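You operate a simulated robot arm through the tools that you are given. There is no shell and no other tool. Be economical: measure what you need, move in short steps, check, and stop when the job is done.

You are at the controls of a simulated two-armed robot. One attempt, no reset.

JOB
On the top of the beige bench, fold the white cloth in half and then in half again.

It is judged by the outcome, as a careful person would: the job done as asked, and still so three seconds after it is handed in. It fails if anything else is knocked over, pushed out of place, dropped, spilled or broken. Flat cloth is picked up by pressing the open fingertips on it (5 to 10 N) and closing them slowly along it; thin cloth reads only 2 to 8 mm in the jaws.

ROBOT AND FRAMES
Two 7-joint arms with two-finger parallel grippers on one trunk, on a base that drives. Base frame: it is fixed to the floor where the robot stands at the start and does not move with it; the origin is under the middle of the robot, x ahead of it, y to its left, z up; the surface under the hand at the start is at about z = 800. Readings come in mm, degrees, newtons and seconds.
The left shoulder is at the start at [70, 163, 1095], the right one opposite. With the tool pointing down near the work surface each hand reaches from about 400 to 880 mm from the robot's upright axis, wherever it stands, measured 20 degrees to its own side. Places, roughly: top of the beige bench [400, -100, 800]. Payload 3.43 kg a hand.
Tool frame (each hand has its own): the origin (TCP) lies between the finger pads and is the grasp point; the fingertips stand 34 mm ahead of it; z points along the fingers, y is the line along which they close. Largest opening 128 mm; finger width 24, thickness 12; the body of the gripper, 48 by 130 mm, starts 96 mm behind the TCP.
Orientation is that of the tool frame in the base frame, as a unit quaternion [w, x, y, z]. With the fingers straight down and closing along the base's y, the tool's x points along the base's -x, its y along +y and its z along -z.

CONTROLS
- The arms move only by the tool nudge_tool. It takes "left_plan", "right_plan" or both (then of equal length, played together; a hand with none holds still); each is text: rows parted by semicolons, each of 7 numbers parted by spaces: the turn, a rotation vector about the base's x, y, z in units of 8 degrees (1.0 is 8 degrees), then the shift along the base's x, y, z in units of 40 mm (1.0 is 40 mm), then the closure in counts, from 0 (fully open) to 255 (shut). In form: rx ry rz tx ty tz jaw; .... A call has 1 to 20 rows; each row shifts and turns the commanded pose from where the row before left it. A call with a number of a shift or a turn outside -1 to 1 is refused whole. Rows are played at 5 a second. More than 50 mm and 8.6 degrees between two rows, or a gripper value outside its range, and nothing of the call is played. A pose out of reach is approached as far as the arm can. The call stops where the force on the tool passes 40 N (or 10 N more than at its start, if that is more) or the arm is blocked; 0.2 s more then pass. Each finger travels about 153 mm/s and halts on what it meets, pressing with about 28 N; the grip force reading is that of the motor and also rises with nothing between the fingers. The clock runs only during rows and for 0.2 s after the last one: add rows that do not move to give the fingers time. The reply holds the time, the measured pose of the TCP, the force on the tool along the base axes, the opening and the grip force, in the units named above and with some noise, with the torque about the TCP (base axes, N m) and any sound that the robot's microphone picked up.
- Cameras (640 x 400 px; columns grow to the right, rows downward): "scene" is now at [124.7, 19.9, 1280.6]; the picture's right is [0.18, -0.98, 0.00], its down [-0.79, -0.14, -0.60] and it looks along [0.59, 0.11, -0.80] (base axes); focal length 214 px, centre (320, 200). "left" rides on the left gripper at [76, 11, -160] in its tool frame; the picture's right is [-0.15, 0.99, 0.00], its down [-0.88, -0.13, -0.46] and it looks along [-0.45, -0.07, 0.89] (tool axes); focal length 234 px, centre (320, 200). "right" rides on the right gripper at [76, -11, -160] in its tool frame; the picture's right is [0.15, 0.99, 0.00], its down [-0.88, 0.13, -0.46] and it looks along [-0.45, 0.07, 0.89] (tool axes); focal length 234 px, centre (320, 200). There is no depth. A picture from a camera that has moved, and an enlarged one, comes with that camera's place and axes in the base frame and with its lens. The place of the scene camera against the robot may be out by one fixed shift of up to 18 mm in any direction.
- snapshot(camera): a new picture of that camera. No time passes.
- move_column(by): slides the trunk up (or, below 0, down) by that many mm; the arms and the scene camera ride with it, the base frame stays. It gives what a move gives, with no picture.
- base_move(legs): drives the robot by 1 to 6 legs, each [ahead, left, turn to the left] in mm, mm and degrees, along the robot's own axes; the way and the turn of a leg run together, so that a leg with both is an arc; at most 1500 mm and 180 degrees a leg. The arms and the cameras ride along, it lands a little off, and it stops where it bumps. It gives what a move gives.
- aim_head(pan, tilt): turns the head with the scene camera to pan (to the left, within 86 degrees either way) and tilt (down, from -29 to 69), counted from straight ahead of the robot. It gives what a move gives.
- zoom(camera, box): a new picture of the part [left, top, right, bottom] of that camera's present view, enlarged. No time passes.
- sign_off(): hands the job in; it is judged then, once.

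Work in short steps. Places have to be worked out from the pictures, the camera data and where the tool is seen: move nearer, look again, correct. Check each grasp and each placing, and mend what went wrong. You have 120 turns and 108 pictures in all, those below and enlarged ones among them. Open the grippers and draw the arms clear of the work before you hand the job in, unless the task says otherwise; then end with one line.

The tools are called as name(argument=value, ...) on one line, values as JSON. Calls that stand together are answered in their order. nudge_tool: Moves the arms, as the interface text tells. Its arguments: {"type":"object","properties":{"left_plan":{"type":"string"},"right_plan":{"type":"string"}},"required":[]} The other tools are called the same way: move_column (by) slides the trunk up or down; base_move (legs) drives the base; aim_head (pan, tilt) turns the head that bears the scene camera; snapshot (camera) takes a picture; zoom (camera, box) takes an enlarged picture of a part of a camera's view; sign_off () hands the job in.

At the start:

```text
t: 0.0
left_eef_pos: [657.1, 297.3, 983.2]
left_orientation: [0.001, 0.0, 1.0, 0.001]
left_contact_force: [0.1, -0.7, 0.4]
left_ft_torque: [0.0, 0.03, 0.0]
left_grip_width: 127.9
left_finger_force: 0.0
right_eef_pos: [663.9, -144.1, 1012.9]
right_orientation: [0.0, 0.0, 1.0, 0.0]
right_contact_force: [0.0, 0.0, -0.5]
right_ft_torque: [0.02, -0.02, -0.01]
right_grip_width: 127.9
right_finger_force: 0.0
trunk travel left (down, up): [-575.0, 365.0]
robot x, y, heading: [2.4, 0.3, -0.1]
head pan, tilt: [10.1, 53.3]
```

scene: 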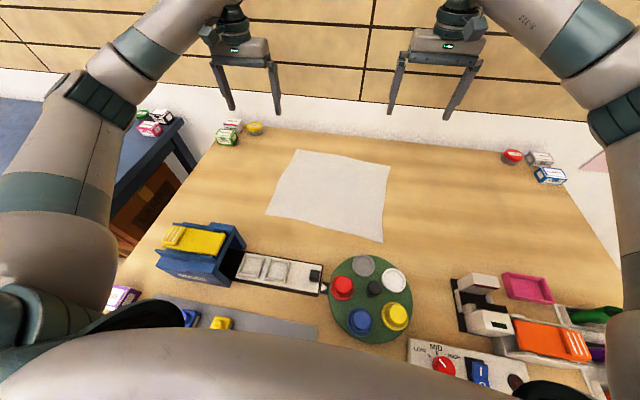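
right: 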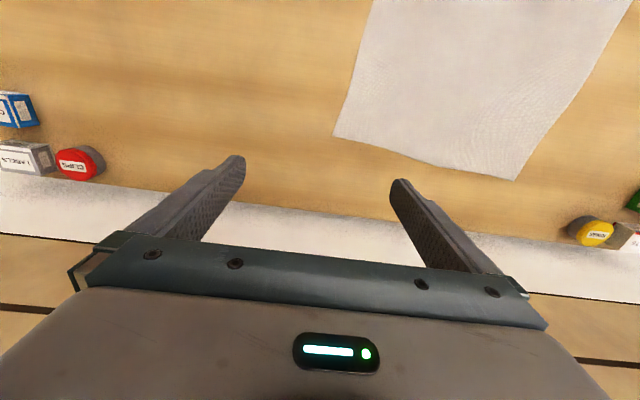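
left: 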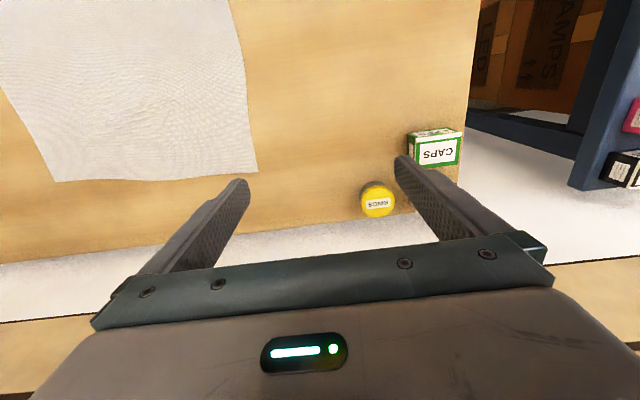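

The cloth's far corners come out at about A(690,196) and B(660,-124), and its near corners at about C(388,-98) and D(415,212). It measures roughly 320 x 275 mm. I'll back the base up 100 mm so both the far and near edges are in comfortable reach.

base_move(legs=[[-100, 0, 0]])

```text
t: 1.1
left_eef_pos: [556.6, 299.6, 983.7]
left_orientation: [0.0, 0.0, 1.0, 0.0]
left_contact_force: [0.1, -0.3, -0.2]
left_ft_torque: [-0.01, -0.03, -0.01]
left_grip_width: 128.1
left_finger_force: 0.0
right_eef_pos: [563.7, -142.7, 1012.9]
right_orientation: [0.0, 0.0, 1.0, 0.0]
right_contact_force: [-0.3, 0.4, -0.3]
right_ft_torque: [0.0, -0.01, 0.0]
right_grip_width: 128.1
right_finger_force: 0.0
trunk travel left (down, up): [-575.0, 365.0]
robot x, y, heading: [-96.5, -1.6, -0.1]
head pan, tilt: [10.1, 53.3]
```

Now I move both hands above the two far corners at z≈900, with the jaws partly closed.

nudge_tool(left_plan="0 0 0 0.745 -0.72 -0.52 60; 0 0 0 0.745 -0.72 -0.52 120; 0 0 0 0.745 -0.72 -0.52 175; 0 0 0 0.745 -0.72 -0.52 175; 0 0 0 0 0 0 175", right_plan="0 0 0 0.525 0.206 -0.706 60; 0 0 0 0.525 0.206 -0.706 120; 0 0 0 0.525 0.206 -0.706 175; 0 0 0 0.525 0.206 -0.706 175; 0 0 0 0 0 0 175")

snapshot(camera="left")

snapshot(camera="right")

snapshot(camera="scene")

```text
t: 2.4
left_eef_pos: [675.6, 185.7, 899.0]
left_orientation: [0.001, -0.002, 1.0, -0.001]
left_contact_force: [-0.5, -0.4, -0.5]
left_ft_torque: [-0.04, -0.04, 0.04]
left_grip_width: 39.9
left_finger_force: 0.1
right_eef_pos: [647.3, -111.0, 902.6]
right_orientation: [0.001, 0.0, 1.0, 0.0]
right_contact_force: [-0.3, 0.2, 0.0]
right_ft_torque: [0.02, -0.04, -0.03]
right_grip_width: 40.2
right_finger_force: 0.0
trunk travel left (down, up): [-575.0, 365.0]
robot x, y, heading: [-99.3, 2.1, 0.2]
head pan, tilt: [10.1, 53.3]
```

```text
104 pictures are left
camera left: at [598.8, 195.8, 1060.0], right [0.15, 0.99, 0.0], down [0.88, -0.13, 0.46], along [0.45, -0.07, -0.89], focal length 234 px, centre (320, 200)
```

left: 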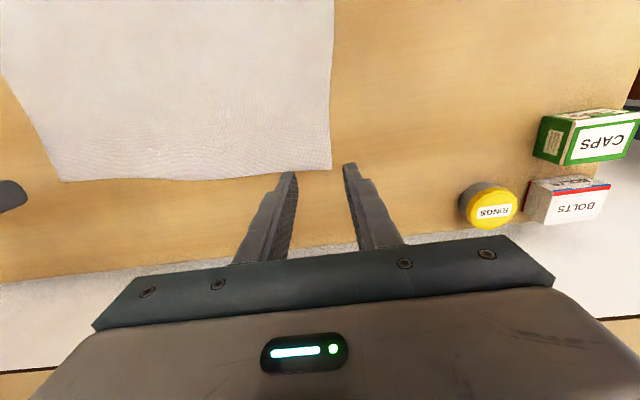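

```text
103 pictures are left
camera right: at [571.8, -121.0, 1061.4], right [-0.15, 0.99, 0.0], down [0.88, 0.13, 0.46], along [0.45, 0.07, -0.89], focal length 234 px, centre (320, 200)
```

right: 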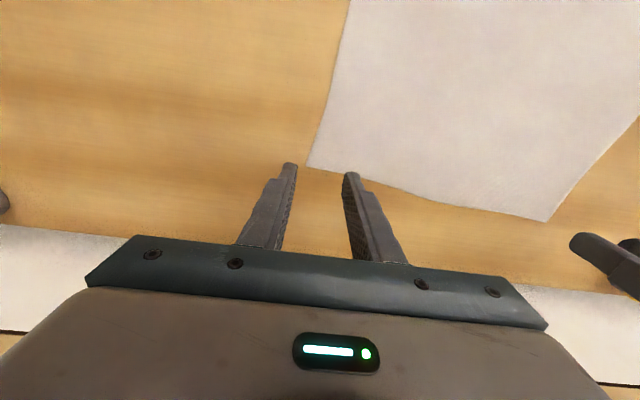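

```text
102 pictures are left
camera scene: at [22.4, 20.7, 1280.8], right [0.18, -0.98, 0.0], down [-0.79, -0.14, -0.6], along [0.59, 0.11, -0.8], focal length 214 px, centre (320, 200)
```

scene: 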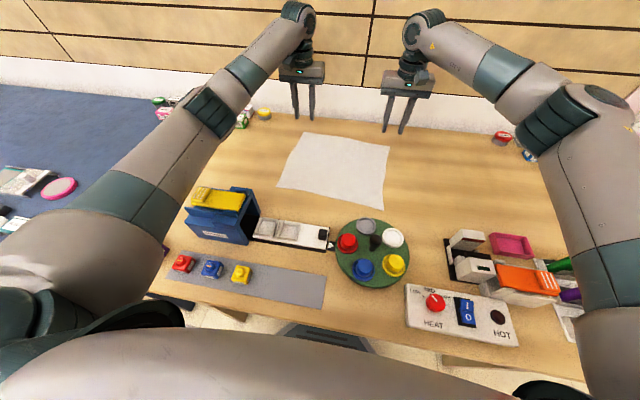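

Both hand cameras agree on A≈(693,195) and B≈(663,-122). I'll set the fingertips just inside each corner and come down to just above the surface.

nudge_tool(left_plan="0 0 0 0.11 -0.39 -0.5 195; 0 0 0 0 0 -0.5 195; 0 0 0 0 0 -0.4 195; 0 0 0 0 0 0 195", right_plan="0 0 0 0.09 0.35 -0.55 195; 0 0 0 0 0 -0.5 195; 0 0 0 0 0 -0.45 195; 0 0 0 0 0 0 195")

snapshot(camera="left")

snapshot(camera="right")

```text
t: 3.4
left_eef_pos: [679.2, 169.4, 844.5]
left_orientation: [0.0, 0.001, 1.0, 0.0]
left_contact_force: [0.8, 0.1, -0.8]
left_ft_torque: [0.01, -0.03, -0.03]
left_grip_width: 29.8
left_finger_force: 0.0
right_eef_pos: [651.3, -97.1, 841.5]
right_orientation: [-0.001, 0.0, 1.0, 0.0]
right_contact_force: [-0.6, 0.5, -0.4]
right_ft_torque: [-0.04, 0.03, 0.01]
right_grip_width: 29.9
right_finger_force: 0.1
trunk travel left (down, up): [-575.0, 365.0]
robot x, y, heading: [-99.2, -1.5, -0.1]
head pan, tilt: [10.1, 53.3]
```

```text
101 pictures are left
camera left: at [603.6, 179.7, 1004.9], right [0.15, 0.99, 0.0], down [0.88, -0.13, 0.46], along [0.45, -0.07, -0.89], focal length 234 px, centre (320, 200)
```

left: 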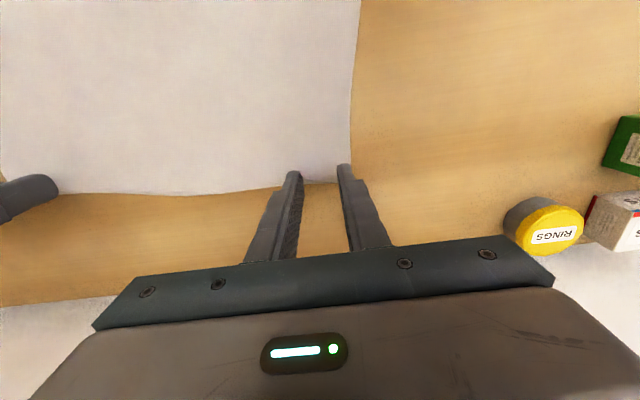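

```text
100 pictures are left
camera right: at [576.4, -106.9, 1001.2], right [-0.15, 0.99, 0.0], down [0.88, 0.13, 0.46], along [0.45, 0.07, -0.89], focal length 234 px, centre (320, 200)
```

right: 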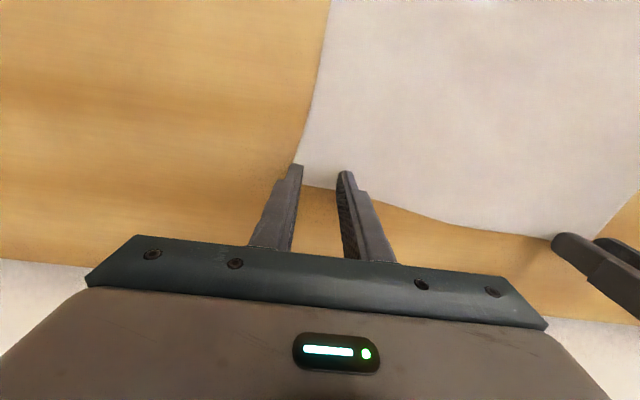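

The fingertips are placed well over both corners. I lower in small steps until contact.

nudge_tool(left_plan="0 0 0 0 0 -0.1 195; 0 0 0 0 0 -0.1 195; 0 0 0 0 0 -0.06 195; 0 0 0 0 0 0 195", right_plan="0 0 0 0 0 -0.08 195; 0 0 0 0 0 -0.08 195; 0 0 0 0 0 -0.05 195; 0 0 0 0 0 0 195")

```text
t: 4.3
left_eef_pos: [679.6, 167.4, 836.1]
left_orientation: [0.0, -0.001, 1.0, 0.0]
left_contact_force: [1.2, 1.0, 4.4]
left_ft_torque: [0.02, -0.05, 0.01]
left_grip_width: 30.5
left_finger_force: 0.0
right_eef_pos: [650.1, -95.4, 835.7]
right_orientation: [0.002, 0.0, 1.0, 0.0]
right_contact_force: [3.7, -0.3, 13.8]
right_ft_torque: [-0.02, -0.05, 0.0]
right_grip_width: 29.8
right_finger_force: 0.2
trunk travel left (down, up): [-575.0, 365.0]
robot x, y, heading: [-105.2, -4.2, 0.1]
head pan, tilt: [10.1, 53.3]
```

There is contact: left 4.4 N, right 13.8 N. I'll trim the two toward about 7 N, then close slowly.

nudge_tool(left_plan="0 0 0 0 0 -0.015 195; 0 0 0 0 0 0 203; 0 0 0 0 0 0 210; 0 0 0 0 0 0 217; 0 0 0 0 0 0 224; 0 0 0 0 0 0 231; 0 0 0 0 0 0 238; 0 0 0 0 0 0 245; 0 0 0 0 0 0 255; 0 0 0 0 0 0 255; 0 0 0 0 0 0 255", right_plan="0 0 0 0 0 -0.0 195; 0 0 0 0 0 0.02 203; 0 0 0 0 0 0 210; 0 0 0 0 0 0 217; 0 0 0 0 0 0 224; 0 0 0 0 0 0 231; 0 0 0 0 0 0 238; 0 0 0 0 0 0 245; 0 0 0 0 0 0 255; 0 0 0 0 0 0 255; 0 0 0 0 0 0 255")

snapshot(camera="left")

snapshot(camera="right")

```text
t: 6.8
left_eef_pos: [678.4, 167.8, 835.4]
left_orientation: [0.001, -0.001, 1.0, 0.0]
left_contact_force: [0.0, 0.3, 8.1]
left_ft_torque: [0.0, 0.01, 0.0]
left_grip_width: 0.2
left_finger_force: 28.4
right_eef_pos: [649.9, -96.3, 833.8]
right_orientation: [0.001, 0.0, 1.0, 0.0]
right_contact_force: [0.4, -0.5, 20.1]
right_ft_torque: [-0.02, 0.1, -0.05]
right_grip_width: 7.6
right_finger_force: 28.3
trunk travel left (down, up): [-575.0, 365.0]
robot x, y, heading: [-102.5, 0.1, 0.2]
head pan, tilt: [10.1, 53.3]
```

```text
99 pictures are left
camera left: at [601.5, 177.9, 995.6], right [0.15, 0.99, 0.0], down [0.88, -0.13, 0.46], along [0.45, -0.07, -0.89], focal length 234 px, centre (320, 200)
```

left: 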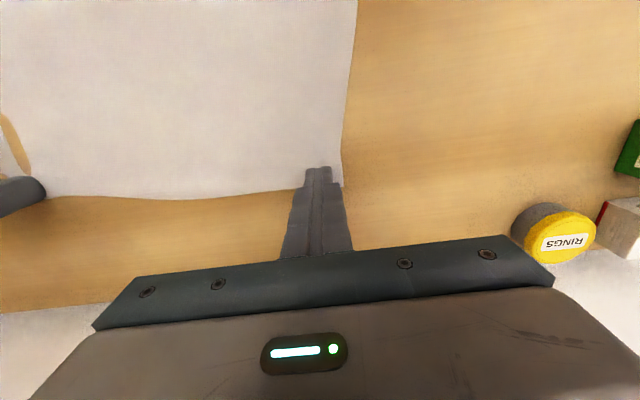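

```text
98 pictures are left
camera right: at [573.6, -106.5, 994.9], right [-0.15, 0.99, 0.0], down [0.88, 0.13, 0.46], along [0.45, 0.07, -0.89], focal length 234 px, centre (320, 200)
```

right: 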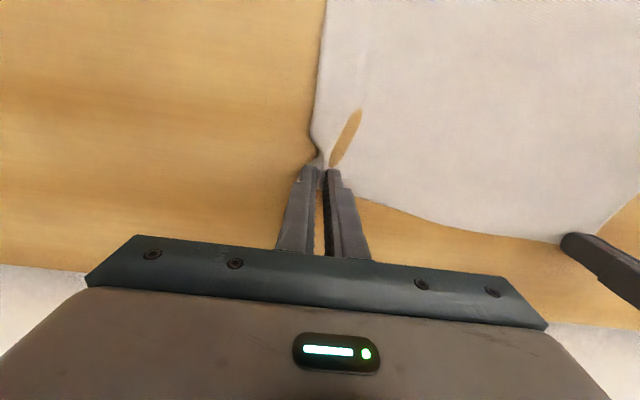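

The right hand has the cloth (7.6 mm), but the left slipped off it (0.2 mm). I'll reopen the left, press a little harder and close again.

nudge_tool(left_plan="0 0 0 0 0 0.2 255; 0 0 0 0 0 0 195; 0 0 0 0 0 0 195; 0 0 0 0 0 -0.1 195; 0 0 0 0 0 -0.1 195; 0 0 0 0 0 -0.025 195; 0 0 0 0 0 0 195")

```text
t: 8.3
left_eef_pos: [678.5, 167.8, 836.2]
left_orientation: [0.002, -0.001, 1.0, 0.0]
left_contact_force: [-1.1, 0.4, 9.8]
left_ft_torque: [0.0, 0.06, 0.01]
left_grip_width: 30.0
left_finger_force: 0.1
right_eef_pos: [648.7, -95.0, 835.6]
right_orientation: [0.002, -0.001, 1.0, 0.0]
right_contact_force: [0.5, -0.3, 18.0]
right_ft_torque: [-0.04, 0.0, 0.0]
right_grip_width: 1.6
right_finger_force: 27.8
trunk travel left (down, up): [-575.0, 365.0]
robot x, y, heading: [-101.8, 2.1, 0.2]
head pan, tilt: [10.1, 53.3]
```

nudge_tool(left_plan="0 0 0 0 0 -0.02 195; 0 0 0 0 0 0 200; 0 0 0 0 0 0 205; 0 0 0 0 0 0 210; 0 0 0 0 0 0 215; 0 0 0 0 0 0 220; 0 0 0 0 0 0 225; 0 0 0 0 0 0 230; 0 0 0 0 0 0 235; 0 0 0 0 0 0 240; 0 0 0 0 0 0 245; 0 0 0 0 0 0 250; 0 0 0 0 0 0 255; 0 0 0 0 0 0 255")

snapshot(camera="left")

snapshot(camera="right")

```text
t: 11.3
left_eef_pos: [678.3, 165.9, 835.6]
left_orientation: [0.002, 0.001, 1.0, 0.0]
left_contact_force: [-1.3, -6.1, 30.4]
left_ft_torque: [-0.32, 0.28, 0.11]
left_grip_width: 1.3
left_finger_force: 28.1
right_eef_pos: [647.7, -97.2, 835.7]
right_orientation: [0.002, -0.001, 1.0, 0.001]
right_contact_force: [1.3, 5.8, 3.2]
right_ft_torque: [0.18, -0.03, -0.04]
right_grip_width: 1.8
right_finger_force: 28.3
trunk travel left (down, up): [-575.0, 365.0]
robot x, y, heading: [-100.3, -0.2, -0.1]
head pan, tilt: [10.1, 53.3]
```

```text
97 pictures are left
camera left: at [600.9, 176.7, 995.3], right [0.15, 0.99, 0.0], down [0.88, -0.13, 0.46], along [0.45, -0.07, -0.89], focal length 234 px, centre (320, 200)
```

left: 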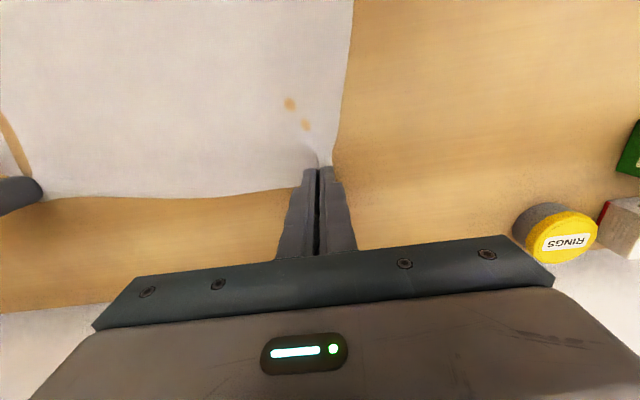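

```text
96 pictures are left
camera right: at [572.7, -107.0, 995.0], right [-0.15, 0.99, 0.0], down [0.88, 0.13, 0.46], along [0.45, 0.07, -0.89], focal length 234 px, centre (320, 200)
```

right: 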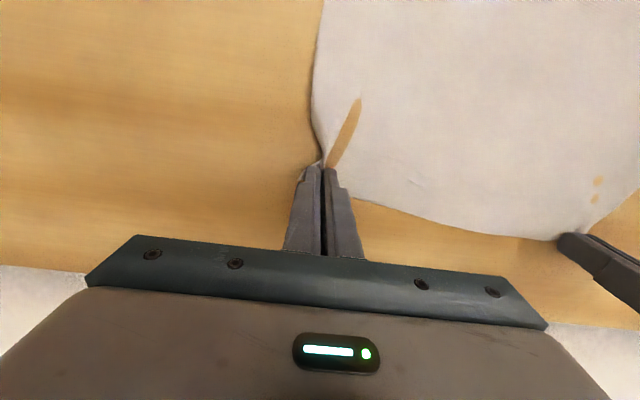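

Both hands now hold the cloth, since there is tension between them in y. I'll lift 40 mm, ease the hands slightly together, and check.

nudge_tool(left_plan="0 0 0 0 -0.08 0.2 255; 0 0 0 -0.1 0 0.4 255; 0 0 0 -0.1 0 0.4 255; 0 0 0 0 0 0 255", right_plan="0 0 0 0 0.08 0.2 255; 0 0 0 -0.1 0 0.4 255; 0 0 0 -0.1 0 0.4 255; 0 0 0 0 0 0 255")

snapshot(camera="scene")

snapshot(camera="left")

```text
t: 12.3
left_eef_pos: [672.2, 163.1, 870.7]
left_orientation: [-0.001, -0.001, 1.0, -0.001]
left_contact_force: [-0.5, -0.4, 0.5]
left_ft_torque: [0.01, 0.01, -0.01]
left_grip_width: 1.6
left_finger_force: 27.5
right_eef_pos: [644.2, -92.1, 871.4]
right_orientation: [-0.001, 0.0, 1.0, 0.001]
right_contact_force: [-0.4, 0.5, -0.8]
right_ft_torque: [0.02, -0.02, -0.03]
right_grip_width: 1.8
right_finger_force: 28.2
trunk travel left (down, up): [-575.0, 365.0]
robot x, y, heading: [-97.8, -1.1, -0.1]
head pan, tilt: [10.1, 53.3]
```

```text
95 pictures are left
camera scene: at [24.8, 19.6, 1280.5], right [0.18, -0.98, 0.0], down [-0.79, -0.14, -0.6], along [0.59, 0.11, -0.8], focal length 214 px, centre (320, 200)
```

scene: 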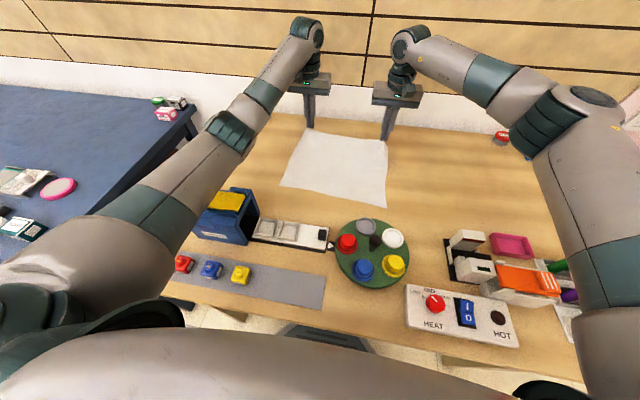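

```text
94 pictures are left
camera left: at [596.1, 174.1, 1031.4], right [0.14, 0.99, 0.0], down [0.88, -0.13, 0.45], along [0.45, -0.07, -0.89], focal length 234 px, centre (320, 200)
```

left: 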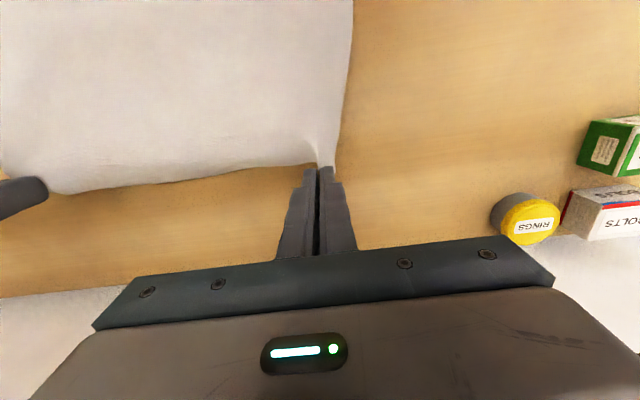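

Both corners are up. I'll carry the far edge over toward the near edge on an arc, going only to just past the middle, and then look.

nudge_tool(left_plan="0 0 0 -.3 .022 .475 255; 0 0 0 -.325 .022 .4 255; 0 0 0 -.375 .022 .35 255; 0 0 0 -.425 .022 .275 255; 0 0 0 -.475 .022 .2 255; 0 0 0 -.525 .022 .125 255; 0 0 0 -.525 .022 .05 255; 0 -.5 0 -.58 .022 -.065 255; 0 -.5 0 -.58 .022 -.14 255; 0 -.5 0 -.53 .022 -.215 255; 0 0 0 0 0 0 255", right_plan="0 0 0 -.3 .022 .475 255; 0 0 0 -.325 .022 .4 255; 0 0 0 -.375 .022 .35 255; 0 0 0 -.425 .022 .275 255; 0 0 0 -.475 .022 .2 255; 0 0 0 -.525 .022 .125 255; 0 0 0 -.525 .022 .05 255; 0 -.5 0 -.58 .022 -.065 255; 0 -.5 0 -.58 .022 -.14 255; 0 -.5 0 -.53 .022 -.215 255; 0 0 0 0 0 0 255")

snapshot(camera="scene")

snapshot(camera="left")

```text
t: 14.8
left_eef_pos: [487.7, 173.6, 928.6]
left_orientation: [0.105, -0.001, 0.994, 0.001]
left_contact_force: [0.4, -0.6, 0.7]
left_ft_torque: [-0.05, 0.01, -0.01]
left_grip_width: 1.5
left_finger_force: 28.1
right_eef_pos: [459.2, -84.8, 930.2]
right_orientation: [0.105, 0.0, 0.995, 0.0]
right_contact_force: [0.3, 0.6, 0.4]
right_ft_torque: [0.03, 0.02, -0.05]
right_grip_width: 1.6
right_finger_force: 28.2
trunk travel left (down, up): [-575.0, 365.0]
robot x, y, heading: [-102.6, -1.0, 0.0]
head pan, tilt: [10.1, 53.3]
```

```text
93 pictures are left
camera scene: at [24.8, 19.7, 1280.5], right [0.18, -0.98, 0.0], down [-0.79, -0.14, -0.6], along [0.59, 0.11, -0.8], focal length 214 px, centre (320, 200)
```

scene: 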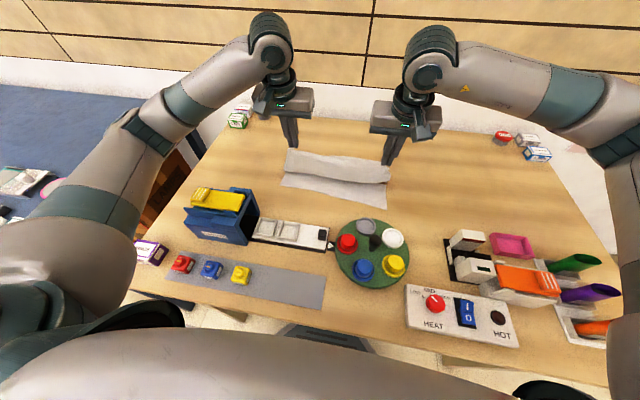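

```text
92 pictures are left
camera left: at [379.8, 183.6, 1069.6], right [0.14, 0.99, 0.03], down [0.77, -0.13, 0.63], along [0.63, -0.07, -0.78], focal length 234 px, centre (320, 200)
```

left: 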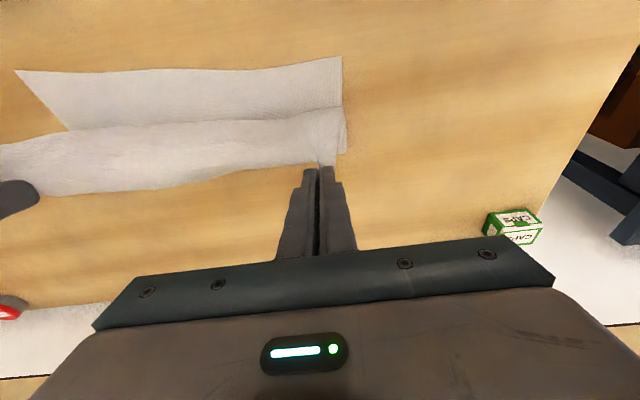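

The fold is going cleanly. I place D≈(421,208) and C≈(386,-115), so I'll finish the arc onto the near edge, staying about 20 mm above it.

nudge_tool(left_plan="0 -.5 0 -.48 .022 -.29 255; 0 -.5 0 -.43 .022 -.365 255; 0 -.5 0 -.38 .022 -.415 255; 0 -.5 0 -.28 .022 -.465 255; 0 0 0 -.125 .022 -.425 255; 0 0 0 0 0 0 255", right_plan="0 -.5 0 -.51 -.02 -.29 255; 0 -.5 0 -.46 -.02 -.365 255; 0 -.5 0 -.41 -.02 -.415 255; 0 -.5 0 -.31 -.02 -.465 255; 0 0 0 -.155 -.02 -.425 255; 0 0 0 0 0 0 255")

snapshot(camera="scene")

snapshot(camera="left")

snapshot(camera="right")

```text
t: 16.1
left_eef_pos: [418.7, 177.3, 853.7]
left_orientation: [0.241, 0.0, 0.97, -0.001]
left_contact_force: [0.0, -9.7, 0.2]
left_ft_torque: [-0.36, 0.02, 0.09]
left_grip_width: 1.6
left_finger_force: 28.0
right_eef_pos: [383.0, -89.6, 852.4]
right_orientation: [0.242, -0.001, 0.97, 0.001]
right_contact_force: [0.8, 10.3, -0.7]
right_ft_torque: [0.32, -0.02, 0.11]
right_grip_width: 1.8
right_finger_force: 28.1
trunk travel left (down, up): [-575.0, 365.0]
robot x, y, heading: [-102.8, 2.5, 0.0]
head pan, tilt: [10.1, 53.3]
```

```text
91 pictures are left
camera scene: at [23.9, 19.9, 1280.6], right [0.18, -0.98, 0.0], down [-0.79, -0.14, -0.6], along [0.59, 0.11, -0.8], focal length 214 px, centre (320, 200)
```

scene: 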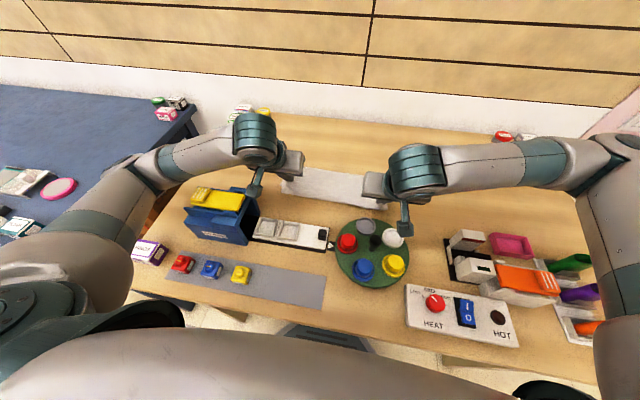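

```text
90 pictures are left
camera left: at [275.7, 188.5, 957.8], right [0.13, 0.99, 0.07], down [0.56, -0.13, 0.82], along [0.82, -0.07, -0.57], focal length 234 px, centre (320, 200)
```

left: 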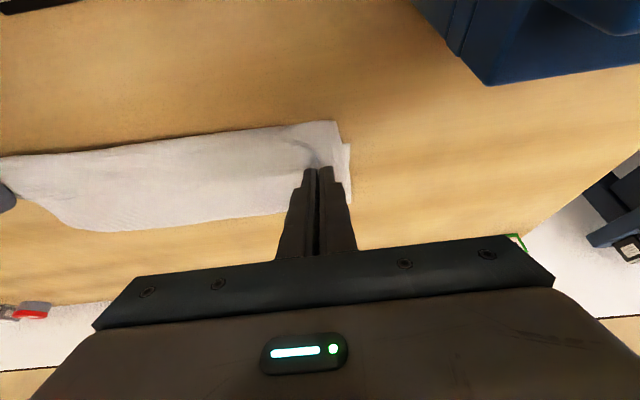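

```text
89 pictures are left
camera right: at [241.7, -99.4, 958.2], right [-0.13, 0.99, -0.07], down [0.56, 0.13, 0.82], along [0.82, 0.07, -0.57], focal length 234 px, centre (320, 200)
```

right: 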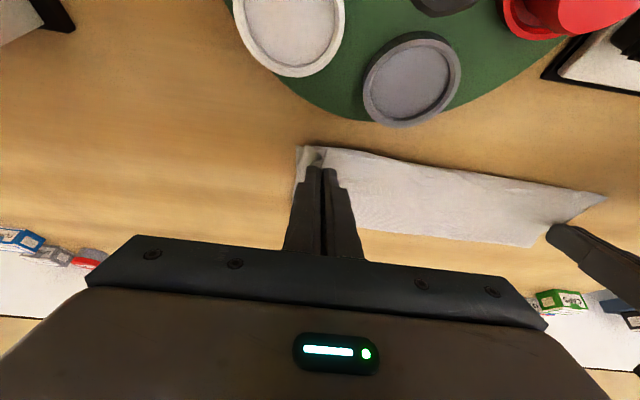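

The fold is nearly down. I'll zoom in to see how the upper edge lies against the near edge before lowering.

zoom(camera="left", box=[200, 90, 400, 215])

zoom(camera="right", box=[240, 110, 440, 235])

zoom(camera="scene", box=[240, 130, 440, 255])

```text
3.20 times, centred on (300, 152) of left
camera zoom: at [275.7, 188.5, 957.8], right [0.13, 0.99, 0.07], down [0.56, -0.13, 0.82], along [0.82, -0.07, -0.57], focal length 749 px, centre (384, 352)
```

zoom: 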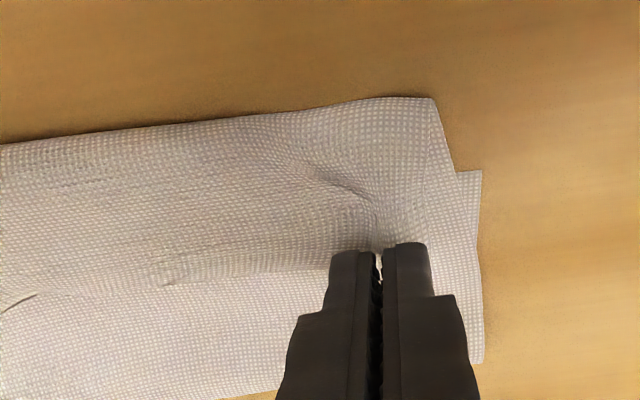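

```text
3.20 times, centred on (340, 172) of right
camera zoom: at [241.7, -99.4, 958.2], right [-0.13, 0.99, -0.07], down [0.56, 0.13, 0.82], along [0.82, 0.07, -0.57], focal length 749 px, centre (256, 288)
```

zoom: 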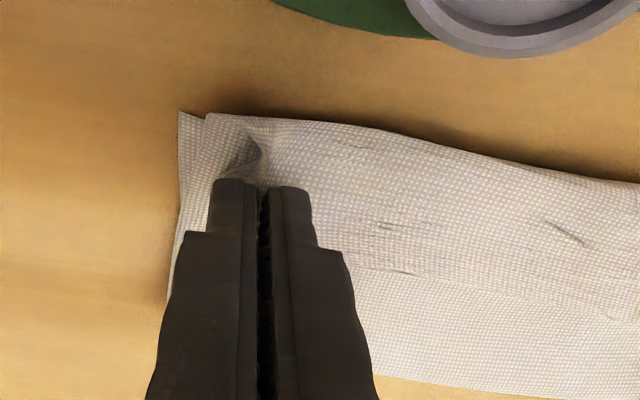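

```text
3.20 times, centred on (340, 192) of scene
camera zoom: at [23.9, 19.9, 1280.6], right [0.18, -0.98, 0.0], down [-0.79, -0.14, -0.6], along [0.59, 0.11, -0.8], focal length 686 px, centre (256, 224)
```

zoom: 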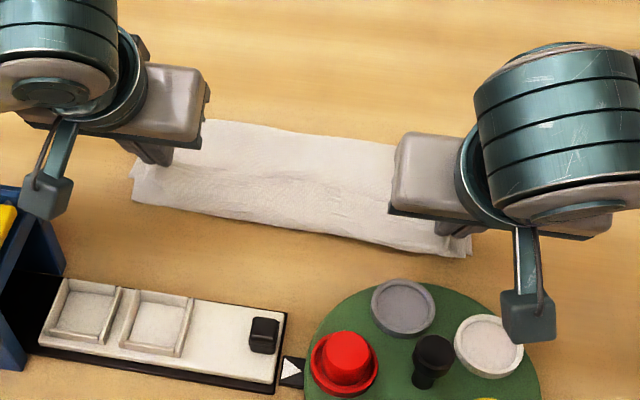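

The upper edge overshoots the near edge by about 30 mm on the left and is about right on the right. I'll pull the left back 28 mm, ease the tension and lower most of the way.

nudge_tool(left_plan="0 0 0 0.35 -0.05 0 255; 0 0 0 0.35 -0.05 0 255; 0 0 0 0 0 -0.15 255; 0 0 0 0 0 -0.15 255; 0 0 0 0 0 0 255", right_plan="0 0 0 0.05 0.05 0 255; 0 0 0 0.05 0.05 0 255; 0 0 0 0 0 -0.15 255; 0 0 0 0 0 -0.15 255; 0 0 0 0 0 0 255")

zoom(camera="left", box=[160, 65, 400, 215])

zoom(camera="right", box=[240, 65, 480, 215])

```text
t: 17.4
left_eef_pos: [446.3, 173.2, 839.4]
left_orientation: [0.243, -0.001, 0.97, -0.001]
left_contact_force: [1.6, -3.1, 11.4]
left_ft_torque: [-0.13, -0.05, -0.01]
left_grip_width: 1.4
left_finger_force: 27.7
right_eef_pos: [386.9, -85.2, 842.1]
right_orientation: [0.241, 0.0, 0.971, 0.0]
right_contact_force: [0.5, 4.3, 0.4]
right_ft_torque: [0.14, 0.0, 0.0]
right_grip_width: 1.7
right_finger_force: 28.0
trunk travel left (down, up): [-575.0, 365.0]
robot x, y, heading: [-99.8, 2.4, 0.0]
head pan, tilt: [10.1, 53.3]
```

```text
2.67 times, centred on (280, 140) of left
camera zoom: at [303.2, 184.5, 945.6], right [0.13, 0.99, 0.07], down [0.56, -0.13, 0.82], along [0.82, -0.07, -0.57], focal length 624 px, centre (427, 360)
```

zoom: 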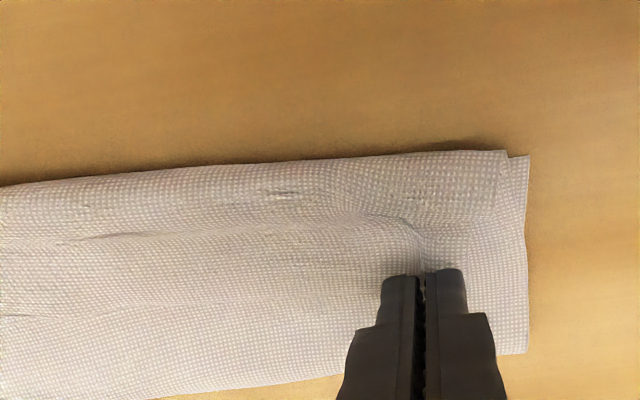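

```text
2.67 times, centred on (360, 140) of right
camera zoom: at [245.6, -95.0, 947.1], right [-0.13, 0.99, -0.07], down [0.56, 0.13, 0.82], along [0.82, 0.07, -0.57], focal length 624 px, centre (213, 360)
```

zoom: 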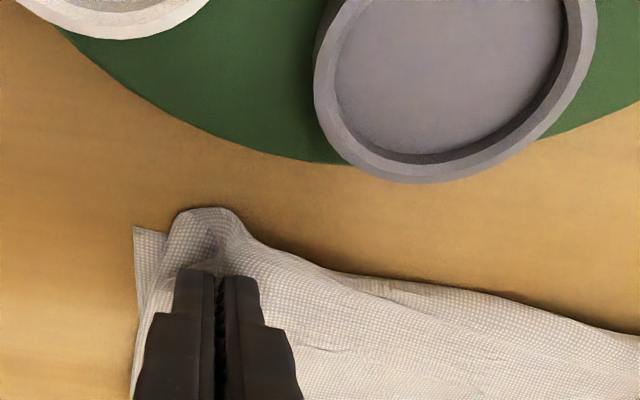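

The left is well aligned. I'll pull the right back 10 mm, lower it to touch, then open both slowly.

nudge_tool(left_plan="0 0 0 0 0 0.0 255; 0 0 0 0 0 0 255; 0 0 0 0 0 0 255; 0 0 0 0 0 0 250; 0 0 0 0 0 0 240; 0 0 0 0 0 0 225; 0 0 0 0 0 0 210; 0 0 0 0 0 0 210", right_plan="0 0 0 0.13 0 0 255; 0 0 0 0.12 0 -0.05 255; 0 0 0 0 0 -0.08 255; 0 0 0 0 0 0 250; 0 0 0 0 0 0 240; 0 0 0 0 0 0 225; 0 0 0 0 0 0 210; 0 0 0 0 0 0 210")

zoom(camera="left", box=[160, 65, 400, 215])

zoom(camera="right", box=[240, 65, 480, 215])

```text
t: 19.1
left_eef_pos: [446.3, 174.5, 839.1]
left_orientation: [0.243, -0.001, 0.97, 0.0]
left_contact_force: [0.4, -0.9, -0.1]
left_ft_torque: [0.02, 0.02, -0.01]
left_grip_width: 22.7
left_finger_force: 0.0
right_eef_pos: [396.1, -82.9, 837.6]
right_orientation: [0.244, -0.001, 0.97, 0.001]
right_contact_force: [2.7, 3.4, 29.0]
right_ft_torque: [0.02, -0.25, -0.01]
right_grip_width: 16.6
right_finger_force: 0.2
trunk travel left (down, up): [-575.0, 365.0]
robot x, y, heading: [-97.6, -0.7, 0.4]
head pan, tilt: [10.1, 53.3]
```

```text
2.67 times, centred on (280, 140) of left
camera zoom: at [301.9, 185.3, 945.5], right [0.13, 0.99, 0.07], down [0.56, -0.13, 0.82], along [0.82, -0.07, -0.57], focal length 624 px, centre (427, 360)
```

zoom: 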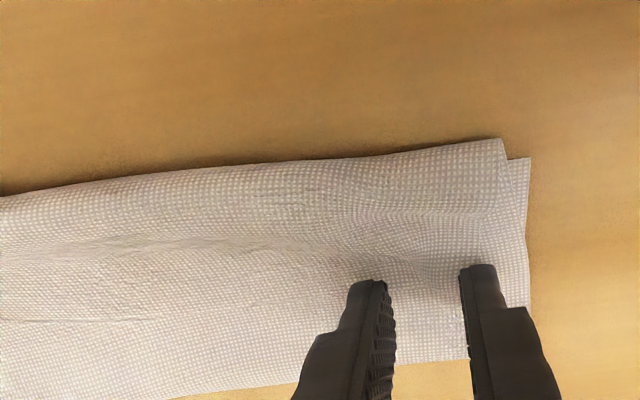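

```text
2.67 times, centred on (360, 140) of right
camera zoom: at [255.2, -94.3, 942.5], right [-0.13, 0.99, -0.07], down [0.56, 0.13, 0.82], along [0.82, 0.07, -0.57], focal length 624 px, centre (213, 360)
```

zoom: 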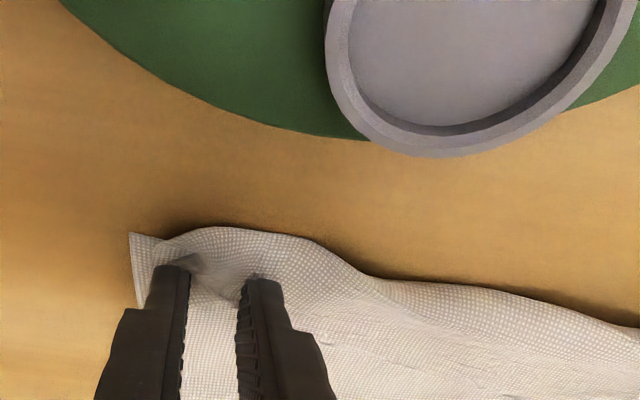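

Both are released. I back both hands out along their fingers and then up, to look.

nudge_tool(left_plan="0 0 0 -0.1 0 0.19 205; 0 0 0 -0.2 0 0.38 200; 0 0 0 -0.3 0 0.6 190; 0 0 0 0 0.3 0.9 180; 0 0.8 0 0 0.5 0.9 180; 0 0.8 0 0 0.5 0.9 180; 0 0.9 0 0 0.5 0.9 180; 0 1 0 0 0.5 0.5 180", right_plan="0 0 0 -0.1 0 0.19 205; 0 0 0 -0.2 0 0.38 200; 0 0 0 -0.3 0 0.6 190; 0 0 0 0 -0.3 0.9 180; 0 0.8 0 0 -0.5 0.9 180; 0 0.8 0 0 -0.5 0.9 180; 0 0.9 0 0 -0.5 0.9 180; 0 1 0 0 -0.5 0.5 180")

zoom(camera="scene", box=[220, 110, 460, 260])

snapshot(camera="left")

snapshot(camera="right")

```text
t: 20.9
left_eef_pos: [423.5, 265.2, 1051.7]
left_orientation: [-0.001, -0.001, 1.0, 0.0]
left_contact_force: [-0.4, -0.2, 0.4]
left_ft_torque: [-0.03, 0.01, 0.01]
left_grip_width: 37.5
left_finger_force: 0.1
right_eef_pos: [375.1, -177.9, 1045.5]
right_orientation: [-0.001, -0.001, 1.0, 0.001]
right_contact_force: [0.0, 0.4, 0.3]
right_ft_torque: [0.02, -0.02, -0.03]
right_grip_width: 37.6
right_finger_force: 0.1
trunk travel left (down, up): [-575.0, 365.0]
robot x, y, heading: [-99.6, -1.6, -0.0]
head pan, tilt: [10.1, 53.3]
```

```text
2.67 times, centred on (340, 185) of scene
camera zoom: at [24.1, 19.5, 1280.5], right [0.18, -0.98, 0.0], down [-0.79, -0.14, -0.6], along [0.59, 0.11, -0.8], focal length 572 px, centre (267, 240)
```

zoom: 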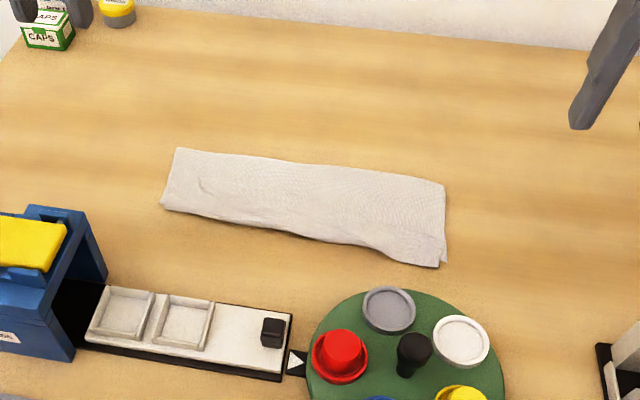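

```text
80 pictures are left
camera left: at [347.0, 276.4, 1211.9], right [0.15, 0.99, 0.0], down [0.88, -0.13, 0.45], along [0.45, -0.07, -0.89], focal length 234 px, centre (320, 200)
```

left: 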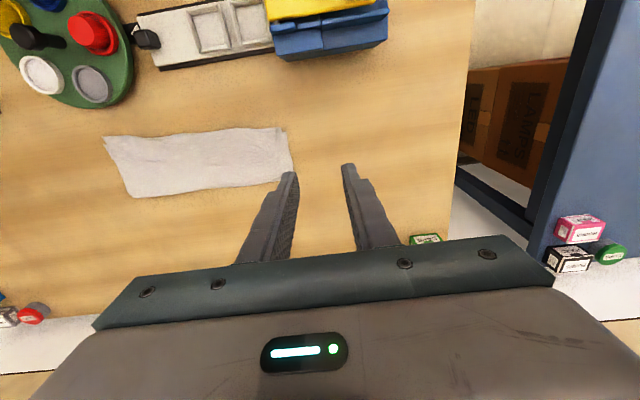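

```text
79 pictures are left
camera right: at [299.5, -188.9, 1206.3], right [-0.15, 0.99, 0.0], down [0.88, 0.13, 0.45], along [0.45, 0.07, -0.89], focal length 234 px, centre (320, 200)
```

right: 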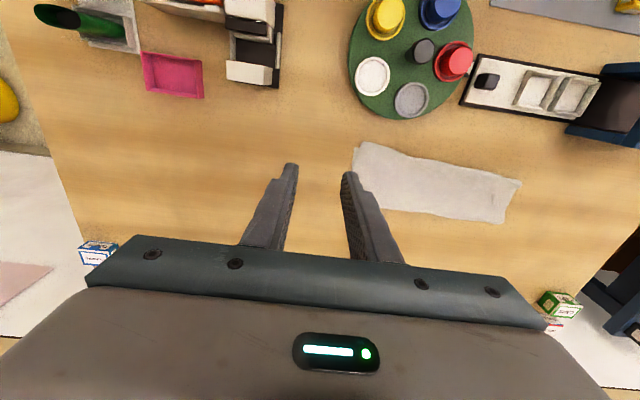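

The first fold looks good, but the strip measures only about 100 mm wide where I expected about 135. I'll zoom in to see whether an edge is tucked under.

zoom(camera="right", box=[340, 130, 532, 250])

zoom(camera="left", box=[100, 100, 308, 230])

zoom(camera="scene", box=[274, 155, 402, 235])

```text
3.33 times, centred on (436, 190) of right
camera zoom: at [299.5, -188.9, 1206.3], right [-0.15, 0.99, 0.0], down [0.88, 0.13, 0.45], along [0.45, 0.07, -0.89], focal length 781 px, centre (-67, 233)
```

zoom: 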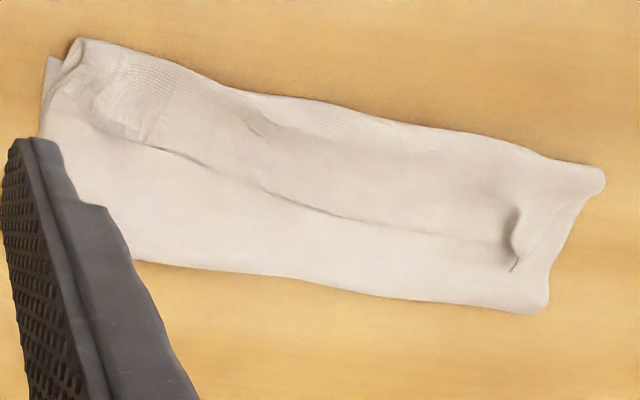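

```text
3.08 times, centred on (204, 165) of left
camera zoom: at [347.0, 276.4, 1211.9], right [0.15, 0.99, 0.0], down [0.88, -0.13, 0.45], along [0.45, -0.07, -0.89], focal length 720 px, centre (677, 308)
```

zoom: 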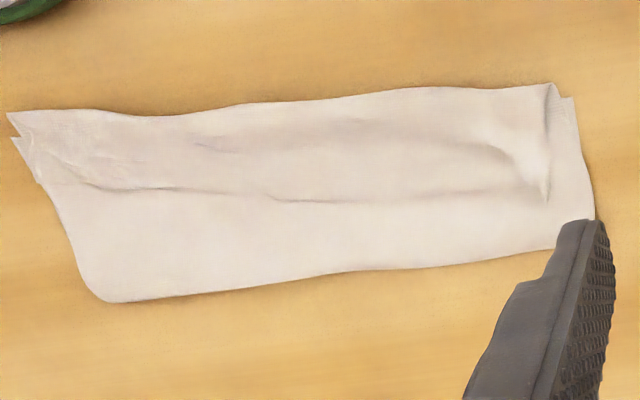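

```text
5.00 times, centred on (338, 195) of scene
camera zoom: at [24.1, 19.5, 1280.5], right [0.18, -0.98, 0.0], down [-0.79, -0.14, -0.6], along [0.59, 0.11, -0.8], focal length 1072 px, centre (230, 225)
```

zoom: 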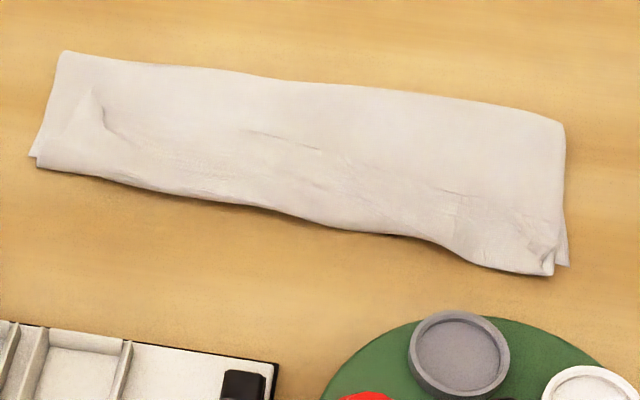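

I'll move the right hand out to the side and tilt it, so I can see the right end's layers edge-on.

nudge_tool(right_plan="1 0 0 0.5 -0.6 -0.7 180; 1 0 0 0.5 -0.6 -0.7 180; 1 0 0 0.5 -0.6 -0.7 180; 1 0 0 0 -0.6 -0.7 180; 1 0 0 0 -0.3 -0.7 180; 1 0 0 0 0 -0.5 180; 0 0 0 0 0 0 180")

snapshot(camera="right")

```text
t: 22.6
left_eef_pos: [422.4, 265.5, 1051.6]
left_orientation: [0.0, 0.0, 1.0, 0.0]
left_contact_force: [-0.2, -0.6, 0.0]
left_ft_torque: [-0.01, -0.01, 0.02]
left_grip_width: 37.5
left_finger_force: 0.0
right_eef_pos: [432.6, -285.3, 884.6]
right_orientation: [0.0, -0.001, 0.913, 0.408]
right_contact_force: [-0.2, -0.4, -1.0]
right_ft_torque: [0.0, 0.01, -0.02]
right_grip_width: 37.7
right_finger_force: 0.0
trunk travel left (down, up): [-575.0, 365.0]
robot x, y, heading: [-100.8, 4.0, -0.0]
head pan, tilt: [10.1, 53.3]
```

```text
75 pictures are left
camera right: at [359.1, -410.8, 983.9], right [-0.15, 0.66, 0.74], down [0.88, -0.25, 0.4], along [0.45, 0.71, -0.54], focal length 234 px, centre (320, 200)
```

right: 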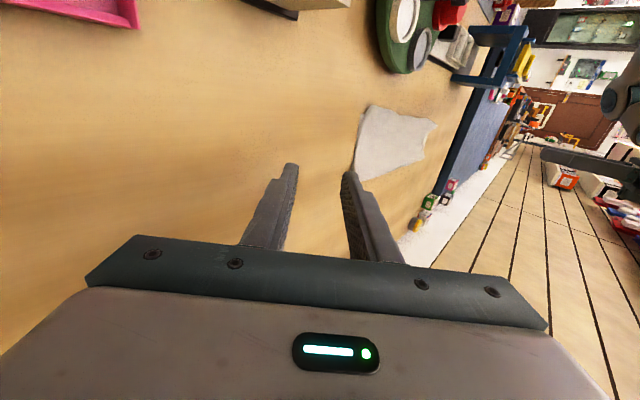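

zoom(camera="right", box=[340, 90, 468, 190])

```text
4.00 times, centred on (404, 140) of right
camera zoom: at [359.1, -410.8, 983.9], right [-0.15, 0.66, 0.74], down [0.88, -0.25, 0.4], along [0.45, 0.71, -0.54], focal length 937 px, centre (-16, 440)
```

zoom: 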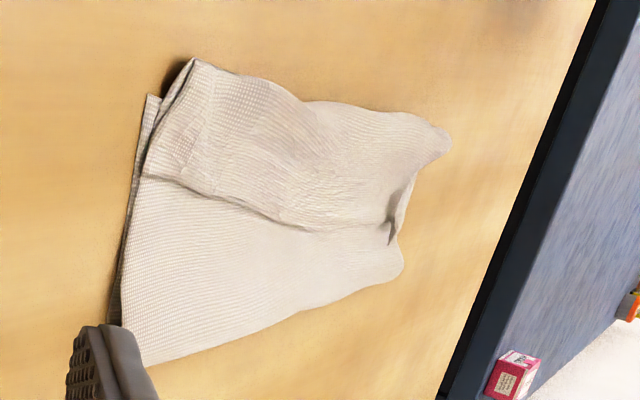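

I'll view the left end the same way with the left hand.

nudge_tool(left_plan="-1 0 0 0 0.6 -0.7 180; -1 0 0 0 0.6 -0.7 180; -1 0 0 0 0.4 -0.7 180; -1 0 0 0 0.3 -0.7 180; -1 0 0 0 0.2 -0.7 180; -1 0 0 0 0 -0.5 180; 0 0 0 0 0 0 180")

snapshot(camera="left")

```text
t: 24.1
left_eef_pos: [423.2, 349.1, 889.3]
left_orientation: [0.001, -0.001, 0.914, -0.406]
left_contact_force: [-0.7, -0.4, 0.3]
left_ft_torque: [0.01, -0.02, 0.01]
left_grip_width: 37.9
left_finger_force: 0.1
right_eef_pos: [433.5, -285.0, 886.6]
right_orientation: [0.0, 0.0, 0.914, 0.407]
right_contact_force: [0.2, -0.5, 0.1]
right_ft_torque: [0.0, 0.0, -0.02]
right_grip_width: 37.8
right_finger_force: 0.0
trunk travel left (down, up): [-575.0, 365.0]
robot x, y, heading: [-99.7, -1.9, 0.1]
head pan, tilt: [10.1, 53.3]
```

```text
73 pictures are left
camera left: at [346.5, 474.9, 989.0], right [0.15, 0.66, -0.74], down [0.88, 0.25, 0.4], along [0.45, -0.71, -0.55], focal length 234 px, centre (320, 200)
```

left: 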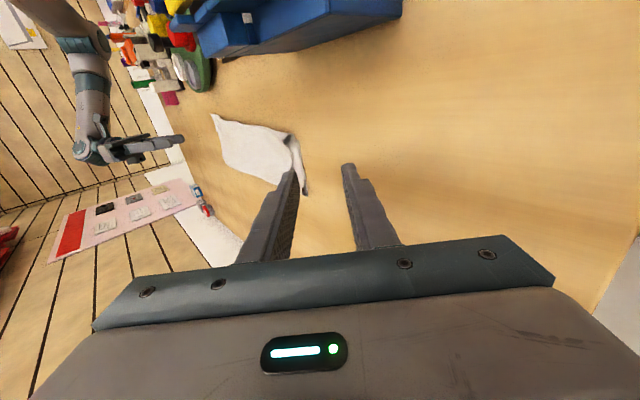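

zoom(camera="left", box=[200, 100, 328, 200])

```text
4.00 times, centred on (264, 150) of left
camera zoom: at [346.5, 474.9, 989.0], right [0.15, 0.66, -0.74], down [0.88, 0.25, 0.4], along [0.45, -0.71, -0.55], focal length 937 px, centre (544, 400)
```

zoom: 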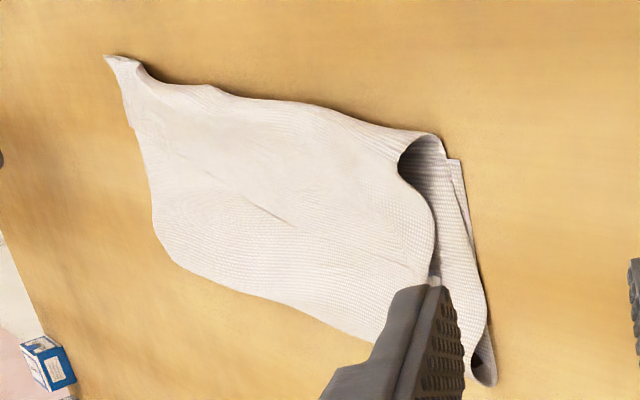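

The side views explain it. The far edge lies on top, turned back +x as a flap about 50 mm wide, with its edge along the crest line at roughly L(461,178) to R(424,-85). I'll regrasp those corners, reopen toward the apex and refold with the sheet taut. First both hands return upright above the corners.

nudge_tool(left_plan="1 0 0 0 -0.4 0.4 185; 1 0 0 0.16 -0.7 0.2 190; 1 0 0 0.16 -0.8 0 195; 1 0 0 0.16 -0.8 -0.1 195; 1 0 0 0.16 -0.8 -0.2 195; 1 0 0 0.16 -0.8 -0.2 195; 0 0 0 0 0 0 195", right_plan="-1 0 0 0 0.6 0.4 185; -1 0 0 -0.1 0.9 0.2 190; -1 0 0 -0.1 0.9 0 195; -1 0 0 -0.1 0.9 -0.1 195; -1 0 0 -0.1 0.9 -0.2 195; -1 0 0 -0.05 0.8 -0.2 195; 0 0 0 0 0 0 195")

snapshot(camera="left")

snapshot(camera="right")

```text
t: 25.8
left_eef_pos: [455.1, 179.3, 893.9]
left_orientation: [0.001, 0.0, 1.0, 0.001]
left_contact_force: [0.9, -0.1, -0.8]
left_ft_torque: [-0.02, -0.04, 0.01]
left_grip_width: 30.0
left_finger_force: 0.0
right_eef_pos: [416.1, -85.7, 892.2]
right_orientation: [0.001, 0.001, 1.0, -0.001]
right_contact_force: [-0.6, 0.2, 0.0]
right_ft_torque: [0.01, -0.02, -0.02]
right_grip_width: 29.8
right_finger_force: 0.1
trunk travel left (down, up): [-575.0, 365.0]
robot x, y, heading: [-99.2, -3.2, -0.1]
head pan, tilt: [10.1, 53.3]
```

```text
71 pictures are left
camera left: at [378.2, 188.9, 1054.6], right [0.14, 0.99, 0.0], down [0.88, -0.13, 0.46], along [0.45, -0.06, -0.89], focal length 234 px, centre (320, 200)
```

left: 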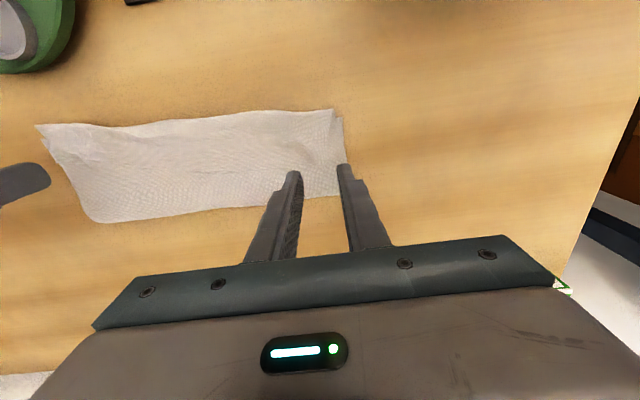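

```text
70 pictures are left
camera right: at [340.5, -95.4, 1051.6], right [-0.15, 0.99, 0.0], down [0.88, 0.13, 0.46], along [0.45, 0.07, -0.89], focal length 234 px, centre (320, 200)
```

right: 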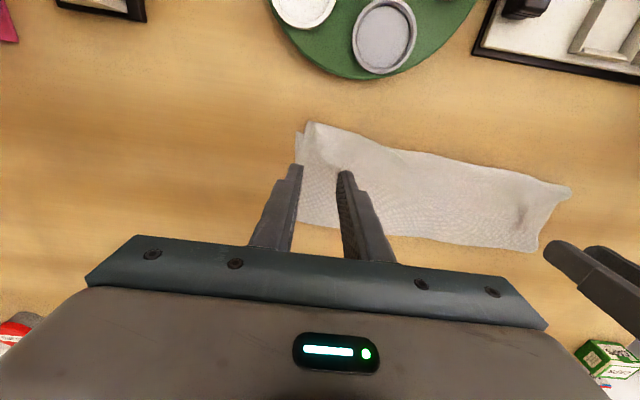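

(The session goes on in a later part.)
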